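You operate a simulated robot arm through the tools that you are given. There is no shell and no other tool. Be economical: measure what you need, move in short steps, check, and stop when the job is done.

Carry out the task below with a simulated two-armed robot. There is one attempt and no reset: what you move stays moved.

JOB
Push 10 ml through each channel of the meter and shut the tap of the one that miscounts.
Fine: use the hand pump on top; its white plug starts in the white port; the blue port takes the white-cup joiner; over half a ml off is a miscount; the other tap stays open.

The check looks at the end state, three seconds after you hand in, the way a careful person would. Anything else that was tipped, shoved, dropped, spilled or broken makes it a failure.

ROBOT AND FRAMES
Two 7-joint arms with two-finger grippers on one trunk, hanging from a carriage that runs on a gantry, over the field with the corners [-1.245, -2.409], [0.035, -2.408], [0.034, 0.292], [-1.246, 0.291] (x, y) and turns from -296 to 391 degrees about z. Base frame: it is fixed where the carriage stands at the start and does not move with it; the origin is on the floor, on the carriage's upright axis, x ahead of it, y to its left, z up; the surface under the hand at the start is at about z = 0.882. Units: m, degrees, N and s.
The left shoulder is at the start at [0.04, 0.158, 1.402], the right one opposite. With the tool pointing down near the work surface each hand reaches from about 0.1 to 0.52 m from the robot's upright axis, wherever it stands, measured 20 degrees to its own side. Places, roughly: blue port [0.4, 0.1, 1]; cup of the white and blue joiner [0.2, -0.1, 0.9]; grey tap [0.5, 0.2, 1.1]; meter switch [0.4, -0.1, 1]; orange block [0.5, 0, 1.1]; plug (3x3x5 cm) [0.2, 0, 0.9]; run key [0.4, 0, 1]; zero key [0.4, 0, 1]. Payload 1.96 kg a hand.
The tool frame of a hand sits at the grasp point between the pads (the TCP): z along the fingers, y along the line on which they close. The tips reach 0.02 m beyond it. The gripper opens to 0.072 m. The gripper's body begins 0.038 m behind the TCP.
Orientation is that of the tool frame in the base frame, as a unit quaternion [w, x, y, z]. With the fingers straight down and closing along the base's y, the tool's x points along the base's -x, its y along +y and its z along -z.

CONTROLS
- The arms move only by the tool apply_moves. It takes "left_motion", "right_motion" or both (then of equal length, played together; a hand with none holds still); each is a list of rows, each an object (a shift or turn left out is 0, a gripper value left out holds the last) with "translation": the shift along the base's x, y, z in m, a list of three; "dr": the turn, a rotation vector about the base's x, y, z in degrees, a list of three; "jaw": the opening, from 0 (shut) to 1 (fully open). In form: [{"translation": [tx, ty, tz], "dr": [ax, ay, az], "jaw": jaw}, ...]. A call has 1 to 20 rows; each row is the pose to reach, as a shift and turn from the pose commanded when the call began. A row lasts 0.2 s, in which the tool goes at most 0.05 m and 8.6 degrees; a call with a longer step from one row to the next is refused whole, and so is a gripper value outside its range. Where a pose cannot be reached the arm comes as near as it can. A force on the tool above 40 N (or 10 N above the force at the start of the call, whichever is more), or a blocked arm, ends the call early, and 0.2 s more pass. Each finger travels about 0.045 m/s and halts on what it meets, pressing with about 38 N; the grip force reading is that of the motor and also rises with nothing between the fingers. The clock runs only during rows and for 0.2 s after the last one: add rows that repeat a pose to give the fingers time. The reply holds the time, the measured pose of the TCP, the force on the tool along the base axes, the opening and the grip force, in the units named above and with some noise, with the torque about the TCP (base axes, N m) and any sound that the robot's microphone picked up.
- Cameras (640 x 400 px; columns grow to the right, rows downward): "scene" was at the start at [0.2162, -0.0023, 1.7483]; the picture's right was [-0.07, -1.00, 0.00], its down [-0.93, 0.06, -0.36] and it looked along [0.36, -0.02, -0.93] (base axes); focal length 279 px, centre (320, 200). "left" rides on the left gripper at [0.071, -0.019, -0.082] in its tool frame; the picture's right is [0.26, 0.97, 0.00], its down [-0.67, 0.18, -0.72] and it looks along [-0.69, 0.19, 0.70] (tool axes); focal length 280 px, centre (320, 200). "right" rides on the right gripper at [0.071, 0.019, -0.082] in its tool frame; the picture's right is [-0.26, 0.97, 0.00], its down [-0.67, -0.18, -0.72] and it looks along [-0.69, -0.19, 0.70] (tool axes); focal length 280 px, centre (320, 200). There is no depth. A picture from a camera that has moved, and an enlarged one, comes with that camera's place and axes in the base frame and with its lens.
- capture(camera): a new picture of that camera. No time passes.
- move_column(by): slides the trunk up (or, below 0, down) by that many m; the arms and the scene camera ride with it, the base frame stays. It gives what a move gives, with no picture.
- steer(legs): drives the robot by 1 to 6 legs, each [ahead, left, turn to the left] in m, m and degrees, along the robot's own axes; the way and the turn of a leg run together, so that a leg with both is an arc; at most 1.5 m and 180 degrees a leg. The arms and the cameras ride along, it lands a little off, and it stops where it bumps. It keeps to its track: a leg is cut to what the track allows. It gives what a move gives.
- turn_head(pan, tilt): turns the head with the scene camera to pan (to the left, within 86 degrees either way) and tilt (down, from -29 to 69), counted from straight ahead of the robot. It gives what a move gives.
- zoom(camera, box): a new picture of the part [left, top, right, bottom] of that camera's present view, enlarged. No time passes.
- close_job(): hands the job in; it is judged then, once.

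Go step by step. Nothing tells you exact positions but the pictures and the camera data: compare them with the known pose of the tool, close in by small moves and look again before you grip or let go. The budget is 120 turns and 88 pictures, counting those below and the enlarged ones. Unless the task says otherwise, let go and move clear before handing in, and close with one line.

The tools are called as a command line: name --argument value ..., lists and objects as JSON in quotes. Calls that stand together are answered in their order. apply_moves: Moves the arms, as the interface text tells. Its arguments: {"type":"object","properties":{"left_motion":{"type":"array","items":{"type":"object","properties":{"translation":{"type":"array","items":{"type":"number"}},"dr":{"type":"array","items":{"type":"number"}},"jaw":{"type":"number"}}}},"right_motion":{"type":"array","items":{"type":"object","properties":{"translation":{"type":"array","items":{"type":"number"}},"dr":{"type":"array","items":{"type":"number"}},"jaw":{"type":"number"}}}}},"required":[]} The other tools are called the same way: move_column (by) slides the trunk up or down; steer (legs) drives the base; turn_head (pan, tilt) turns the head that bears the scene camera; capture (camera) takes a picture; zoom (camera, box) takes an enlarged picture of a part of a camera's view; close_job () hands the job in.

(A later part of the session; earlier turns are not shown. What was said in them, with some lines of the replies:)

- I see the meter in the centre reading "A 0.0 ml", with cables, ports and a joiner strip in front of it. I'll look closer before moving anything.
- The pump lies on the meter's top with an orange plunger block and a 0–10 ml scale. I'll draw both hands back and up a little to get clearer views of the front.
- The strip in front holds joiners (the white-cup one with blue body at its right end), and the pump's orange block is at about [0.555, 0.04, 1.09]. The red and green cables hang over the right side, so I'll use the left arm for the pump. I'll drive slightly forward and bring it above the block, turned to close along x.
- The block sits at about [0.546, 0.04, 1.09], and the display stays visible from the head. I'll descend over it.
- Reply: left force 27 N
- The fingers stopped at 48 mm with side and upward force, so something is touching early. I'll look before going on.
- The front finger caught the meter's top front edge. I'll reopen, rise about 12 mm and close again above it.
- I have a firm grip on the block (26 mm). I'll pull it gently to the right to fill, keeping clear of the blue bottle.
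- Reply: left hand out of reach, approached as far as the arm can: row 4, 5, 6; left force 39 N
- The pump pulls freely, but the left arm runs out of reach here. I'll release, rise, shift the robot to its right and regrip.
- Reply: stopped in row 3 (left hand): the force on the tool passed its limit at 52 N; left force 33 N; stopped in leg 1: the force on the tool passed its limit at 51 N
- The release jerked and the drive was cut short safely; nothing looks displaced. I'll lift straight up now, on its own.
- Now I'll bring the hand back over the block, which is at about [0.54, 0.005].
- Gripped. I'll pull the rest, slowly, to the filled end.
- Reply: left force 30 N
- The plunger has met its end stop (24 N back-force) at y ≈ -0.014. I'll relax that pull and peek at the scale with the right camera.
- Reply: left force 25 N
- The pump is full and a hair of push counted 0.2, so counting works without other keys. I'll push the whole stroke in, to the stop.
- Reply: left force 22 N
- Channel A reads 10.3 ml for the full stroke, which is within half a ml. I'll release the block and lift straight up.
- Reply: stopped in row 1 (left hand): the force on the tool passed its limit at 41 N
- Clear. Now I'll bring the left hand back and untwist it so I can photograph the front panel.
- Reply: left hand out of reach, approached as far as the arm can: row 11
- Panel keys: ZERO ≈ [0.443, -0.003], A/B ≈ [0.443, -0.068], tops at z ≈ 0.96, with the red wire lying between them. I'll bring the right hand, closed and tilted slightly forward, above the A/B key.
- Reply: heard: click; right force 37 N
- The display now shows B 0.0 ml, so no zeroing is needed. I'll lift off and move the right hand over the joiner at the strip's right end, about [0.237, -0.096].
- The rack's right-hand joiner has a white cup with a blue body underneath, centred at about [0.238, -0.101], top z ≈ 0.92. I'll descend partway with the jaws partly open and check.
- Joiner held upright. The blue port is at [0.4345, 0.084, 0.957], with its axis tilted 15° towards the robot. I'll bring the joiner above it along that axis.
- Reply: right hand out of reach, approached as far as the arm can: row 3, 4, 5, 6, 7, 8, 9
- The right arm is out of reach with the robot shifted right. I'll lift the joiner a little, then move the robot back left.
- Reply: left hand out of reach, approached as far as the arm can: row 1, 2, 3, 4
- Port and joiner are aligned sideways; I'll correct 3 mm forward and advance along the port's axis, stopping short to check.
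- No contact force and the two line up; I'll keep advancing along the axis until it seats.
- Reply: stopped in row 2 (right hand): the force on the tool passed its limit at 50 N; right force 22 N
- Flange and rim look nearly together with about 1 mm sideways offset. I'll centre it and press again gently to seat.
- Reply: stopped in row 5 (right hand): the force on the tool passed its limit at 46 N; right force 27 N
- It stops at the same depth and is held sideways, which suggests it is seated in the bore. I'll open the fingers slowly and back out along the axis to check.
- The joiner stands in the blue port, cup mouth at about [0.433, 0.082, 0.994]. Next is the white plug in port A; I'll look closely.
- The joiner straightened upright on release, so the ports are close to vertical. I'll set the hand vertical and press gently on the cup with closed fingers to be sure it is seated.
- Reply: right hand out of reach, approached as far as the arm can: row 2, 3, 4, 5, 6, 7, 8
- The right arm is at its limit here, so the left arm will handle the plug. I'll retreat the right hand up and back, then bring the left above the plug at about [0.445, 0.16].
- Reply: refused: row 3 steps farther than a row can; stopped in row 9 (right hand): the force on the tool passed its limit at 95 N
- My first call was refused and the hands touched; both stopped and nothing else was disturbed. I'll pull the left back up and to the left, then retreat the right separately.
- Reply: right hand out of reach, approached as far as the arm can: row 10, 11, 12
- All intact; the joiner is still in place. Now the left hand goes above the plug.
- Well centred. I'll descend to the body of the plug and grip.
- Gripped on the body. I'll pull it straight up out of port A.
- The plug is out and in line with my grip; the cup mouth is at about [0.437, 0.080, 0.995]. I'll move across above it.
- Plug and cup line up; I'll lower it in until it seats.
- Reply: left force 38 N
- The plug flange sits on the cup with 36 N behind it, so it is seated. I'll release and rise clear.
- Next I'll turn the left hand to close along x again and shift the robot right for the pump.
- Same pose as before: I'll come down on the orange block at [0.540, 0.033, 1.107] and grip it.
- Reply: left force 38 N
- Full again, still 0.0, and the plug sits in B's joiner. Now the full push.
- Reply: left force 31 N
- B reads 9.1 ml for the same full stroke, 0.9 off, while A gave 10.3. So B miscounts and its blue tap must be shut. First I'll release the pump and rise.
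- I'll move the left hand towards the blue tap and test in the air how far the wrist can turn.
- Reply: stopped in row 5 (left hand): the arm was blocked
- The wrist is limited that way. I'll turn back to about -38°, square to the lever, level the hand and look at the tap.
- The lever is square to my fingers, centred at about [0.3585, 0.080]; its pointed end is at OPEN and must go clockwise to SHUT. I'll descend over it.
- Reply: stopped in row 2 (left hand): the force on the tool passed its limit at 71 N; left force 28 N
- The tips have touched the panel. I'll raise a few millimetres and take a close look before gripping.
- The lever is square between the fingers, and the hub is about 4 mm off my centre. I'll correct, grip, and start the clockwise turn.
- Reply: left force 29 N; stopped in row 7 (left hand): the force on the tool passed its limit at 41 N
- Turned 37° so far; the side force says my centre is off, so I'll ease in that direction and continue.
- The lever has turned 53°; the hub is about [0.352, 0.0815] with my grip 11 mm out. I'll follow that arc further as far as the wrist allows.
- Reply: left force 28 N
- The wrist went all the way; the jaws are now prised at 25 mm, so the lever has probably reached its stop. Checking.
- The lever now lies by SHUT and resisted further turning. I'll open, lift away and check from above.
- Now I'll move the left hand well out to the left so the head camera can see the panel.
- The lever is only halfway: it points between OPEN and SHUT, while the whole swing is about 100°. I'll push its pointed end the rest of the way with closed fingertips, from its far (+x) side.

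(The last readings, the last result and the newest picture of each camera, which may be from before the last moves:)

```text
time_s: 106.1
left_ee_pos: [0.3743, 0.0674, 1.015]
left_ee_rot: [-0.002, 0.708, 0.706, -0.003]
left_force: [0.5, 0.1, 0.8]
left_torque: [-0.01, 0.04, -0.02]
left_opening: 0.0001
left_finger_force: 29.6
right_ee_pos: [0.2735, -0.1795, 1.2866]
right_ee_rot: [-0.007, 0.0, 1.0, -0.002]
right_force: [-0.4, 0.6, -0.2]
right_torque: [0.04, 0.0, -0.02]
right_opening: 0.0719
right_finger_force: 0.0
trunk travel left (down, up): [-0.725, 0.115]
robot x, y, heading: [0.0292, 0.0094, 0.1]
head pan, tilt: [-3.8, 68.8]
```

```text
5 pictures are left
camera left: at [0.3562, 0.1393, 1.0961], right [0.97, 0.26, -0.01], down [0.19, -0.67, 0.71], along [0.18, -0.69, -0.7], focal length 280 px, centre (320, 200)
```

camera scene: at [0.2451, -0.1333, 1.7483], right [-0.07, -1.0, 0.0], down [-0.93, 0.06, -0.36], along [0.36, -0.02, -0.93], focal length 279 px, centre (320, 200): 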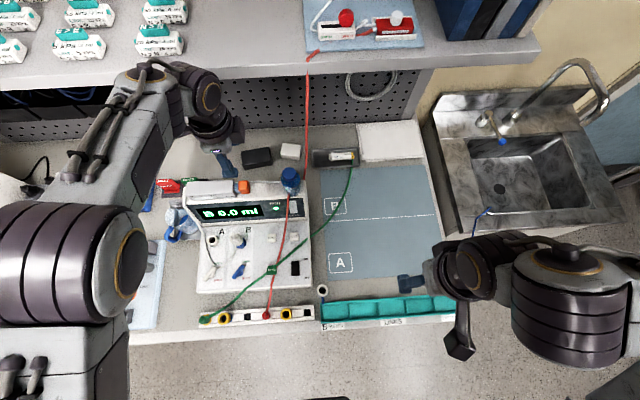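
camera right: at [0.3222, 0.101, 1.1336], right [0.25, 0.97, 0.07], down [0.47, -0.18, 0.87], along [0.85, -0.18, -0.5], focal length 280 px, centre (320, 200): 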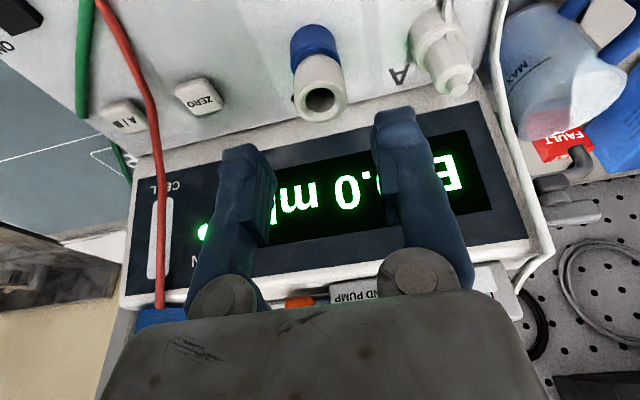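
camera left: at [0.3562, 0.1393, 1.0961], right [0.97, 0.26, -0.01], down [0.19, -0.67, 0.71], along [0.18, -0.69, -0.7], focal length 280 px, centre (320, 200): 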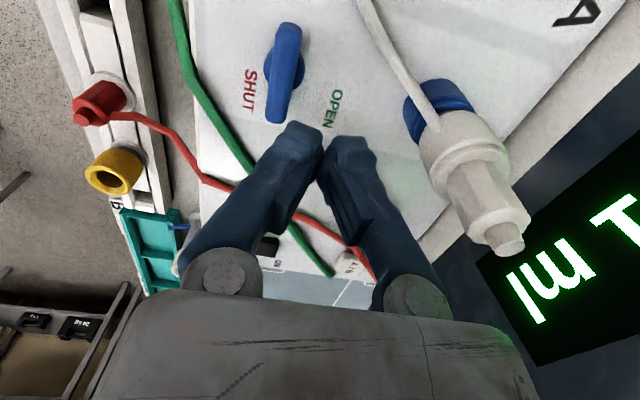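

The fingertip is positioned right beside the pointed end. I'll go down and push it towards SHUT.

apply_moves --left_motion '[{"translation": [0, 0, -0.02]}, {"translation": [0, 0, -0.035]}, {"translation": [0, 0, -0.0405]}, {"translation": [-0.005, -0.0005, -0.0405]}, {"translation": [-0.009, -0.001, -0.0405]}, {"translation": [-0.013, -0.0015, -0.0405]}, {"translation": [-0.017, -0.002, -0.0405]}, {"translation": [-0.021, -0.0025, -0.0405]}, {"translation": [-0.025, -0.003, -0.0405]}, {"translation": [-0.028, -0.003, -0.0405]}]'

```text
time_s: 107.5
left_ee_pos: [0.3738, 0.0664, 0.9778]
left_ee_rot: [0.006, 0.707, 0.708, 0.006]
left_force: [19.5, 1.0, -2.5]
left_torque: [0.03, -0.12, -0.14]
left_opening: 0.0
left_finger_force: 30.0
right_ee_pos: [0.2765, -0.1804, 1.2885]
right_ee_rot: [-0.005, -0.001, 1.0, -0.002]
right_force: [0.2, 0.0, -0.5]
right_torque: [-0.01, 0.01, -0.03]
right_opening: 0.0718
right_finger_force: 0.0
trunk travel left (down, up): [-0.725, 0.115]
robot x, y, heading: [0.0293, 0.0083, -0.0]
head pan, tilt: [-3.8, 68.8]
stopped in row 6 (left hand): the force on the tool passed its limit at 43 N (the readings are from after the stop); the commanded pose is now the measured one
```

The lever takes 43 N towards SHUT without moving, so it is on its stop; the SHUT mark sits just beneath its end, as OPEN sits just above the end of A's lever. I'll back off, lift clear and check.

apply_moves --left_motion '[{"translation": [0.004, 0, 0.002]}, {"translation": [0.006, 0, 0.02]}, {"translation": [0.006, 0, 0.05]}, {"translation": [0.006, 0, 0.09]}, {"translation": [0.006, 0, 0.13]}, {"translation": [0.006, 0.02, 0.17]}, {"translation": [0.0, 0.06, 0.2]}, {"translation": [-0.005, 0.1, 0.23]}, {"translation": [-0.01, 0.14, 0.26]}, {"translation": [-0.015, 0.18, 0.29]}, {"translation": [-0.02, 0.22, 0.31]}]'

zoom --camera "scene" --box '[230, 225, 326, 285]'

```text
refused: row 7 steps farther than a row can; nothing moved
```

```text
6.67 times, centred on (278, 255) of scene
camera zoom: at [0.2471, 0.0042, 1.749], right [-0.07, -1.0, 0.0], down [-0.93, 0.06, -0.37], along [0.36, -0.02, -0.93], focal length 1858 px, centre (600, -167)
```

zoom: 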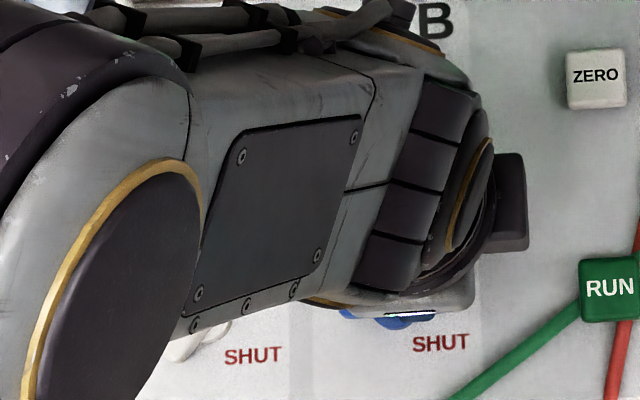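

apply_moves --left_motion '[{"translation": [0.004, 0, 0.002]}, {"translation": [0.006, 0, 0.02]}, {"translation": [0.006, 0, 0.05]}, {"translation": [0.006, 0, 0.09]}, {"translation": [0.006, 0, 0.13]}, {"translation": [0.006, 0.02, 0.16]}, {"translation": [0.0, 0.055, 0.18]}, {"translation": [-0.005, 0.09, 0.2]}, {"translation": [-0.01, 0.125, 0.22]}, {"translation": [-0.015, 0.16, 0.24]}, {"translation": [-0.02, 0.195, 0.26]}, {"translation": [-0.02, 0.22, 0.27]}]'

```text
time_s: 110.1
left_ee_pos: [0.3473, 0.2859, 1.2464]
left_ee_rot: [0.001, 0.707, 0.707, 0.002]
left_force: [0.1, 0.7, 0.4]
left_torque: [-0.01, 0.03, 0.0]
left_opening: 0.0
left_finger_force: 29.5
right_ee_pos: [0.2721, -0.1812, 1.287]
right_ee_rot: [-0.007, 0.0, 1.0, -0.002]
right_force: [0.7, -0.7, -0.1]
right_torque: [-0.01, -0.01, 0.02]
right_opening: 0.0722
right_finger_force: 0.1
trunk travel left (down, up): [-0.725, 0.115]
robot x, y, heading: [0.0296, 0.0051, -0.1]
head pan, tilt: [-3.8, 68.8]
```

zoom --camera "scene" --box '[230, 220, 358, 300]'

```text
5.00 times, centred on (294, 260) of scene
camera zoom: at [0.2453, 0.0043, 1.7482], right [-0.07, -1.0, 0.0], down [-0.93, 0.06, -0.36], along [0.36, -0.02, -0.93], focal length 1393 px, centre (450, -100)
```

zoom: 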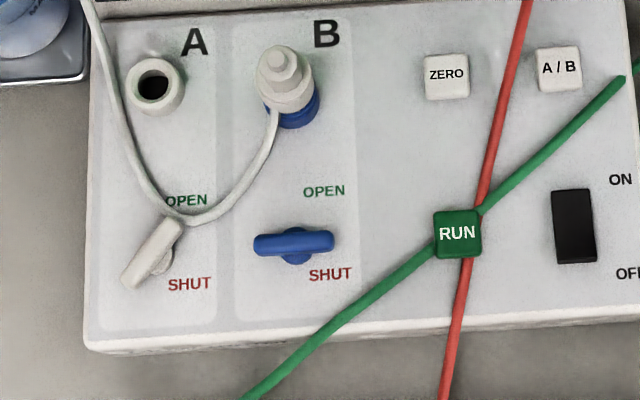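

The lever lies exactly along the meter's cross axis on its stop, and A's tap is still open. I'll take one last look at the whole bench.

capture --camera "scene"

```text
2 pictures are left
camera scene: at [0.2453, 0.0043, 1.7482], right [-0.07, -1.0, 0.0], down [-0.93, 0.06, -0.36], along [0.36, -0.02, -0.93], focal length 279 px, centre (320, 200)
```

scene: 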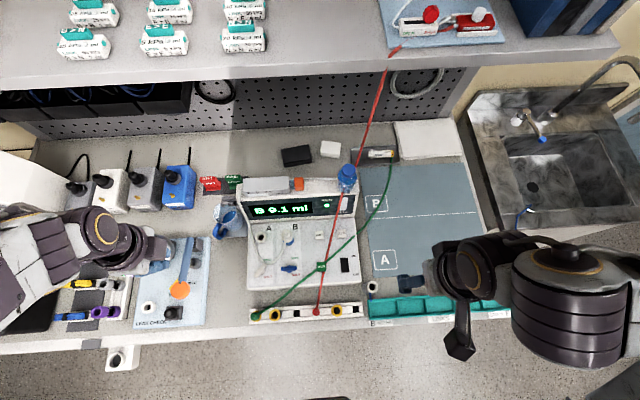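

The bench is in order, both hands are clear, B's tap is on its shut stop and A's is open, so I'm handing in.

close_job

```text
The job is handed in.
```

I pushed one full pump stroke, taken as 10 ml, through each channel: A read 10.3 ml and B read 9.1 ml. B is the one that miscounts, so I shut its blue tap and left A's open. The lever's end rests between the OPEN and SHUT marks; I took it as shut because it took 43 N toward SHUT without moving.
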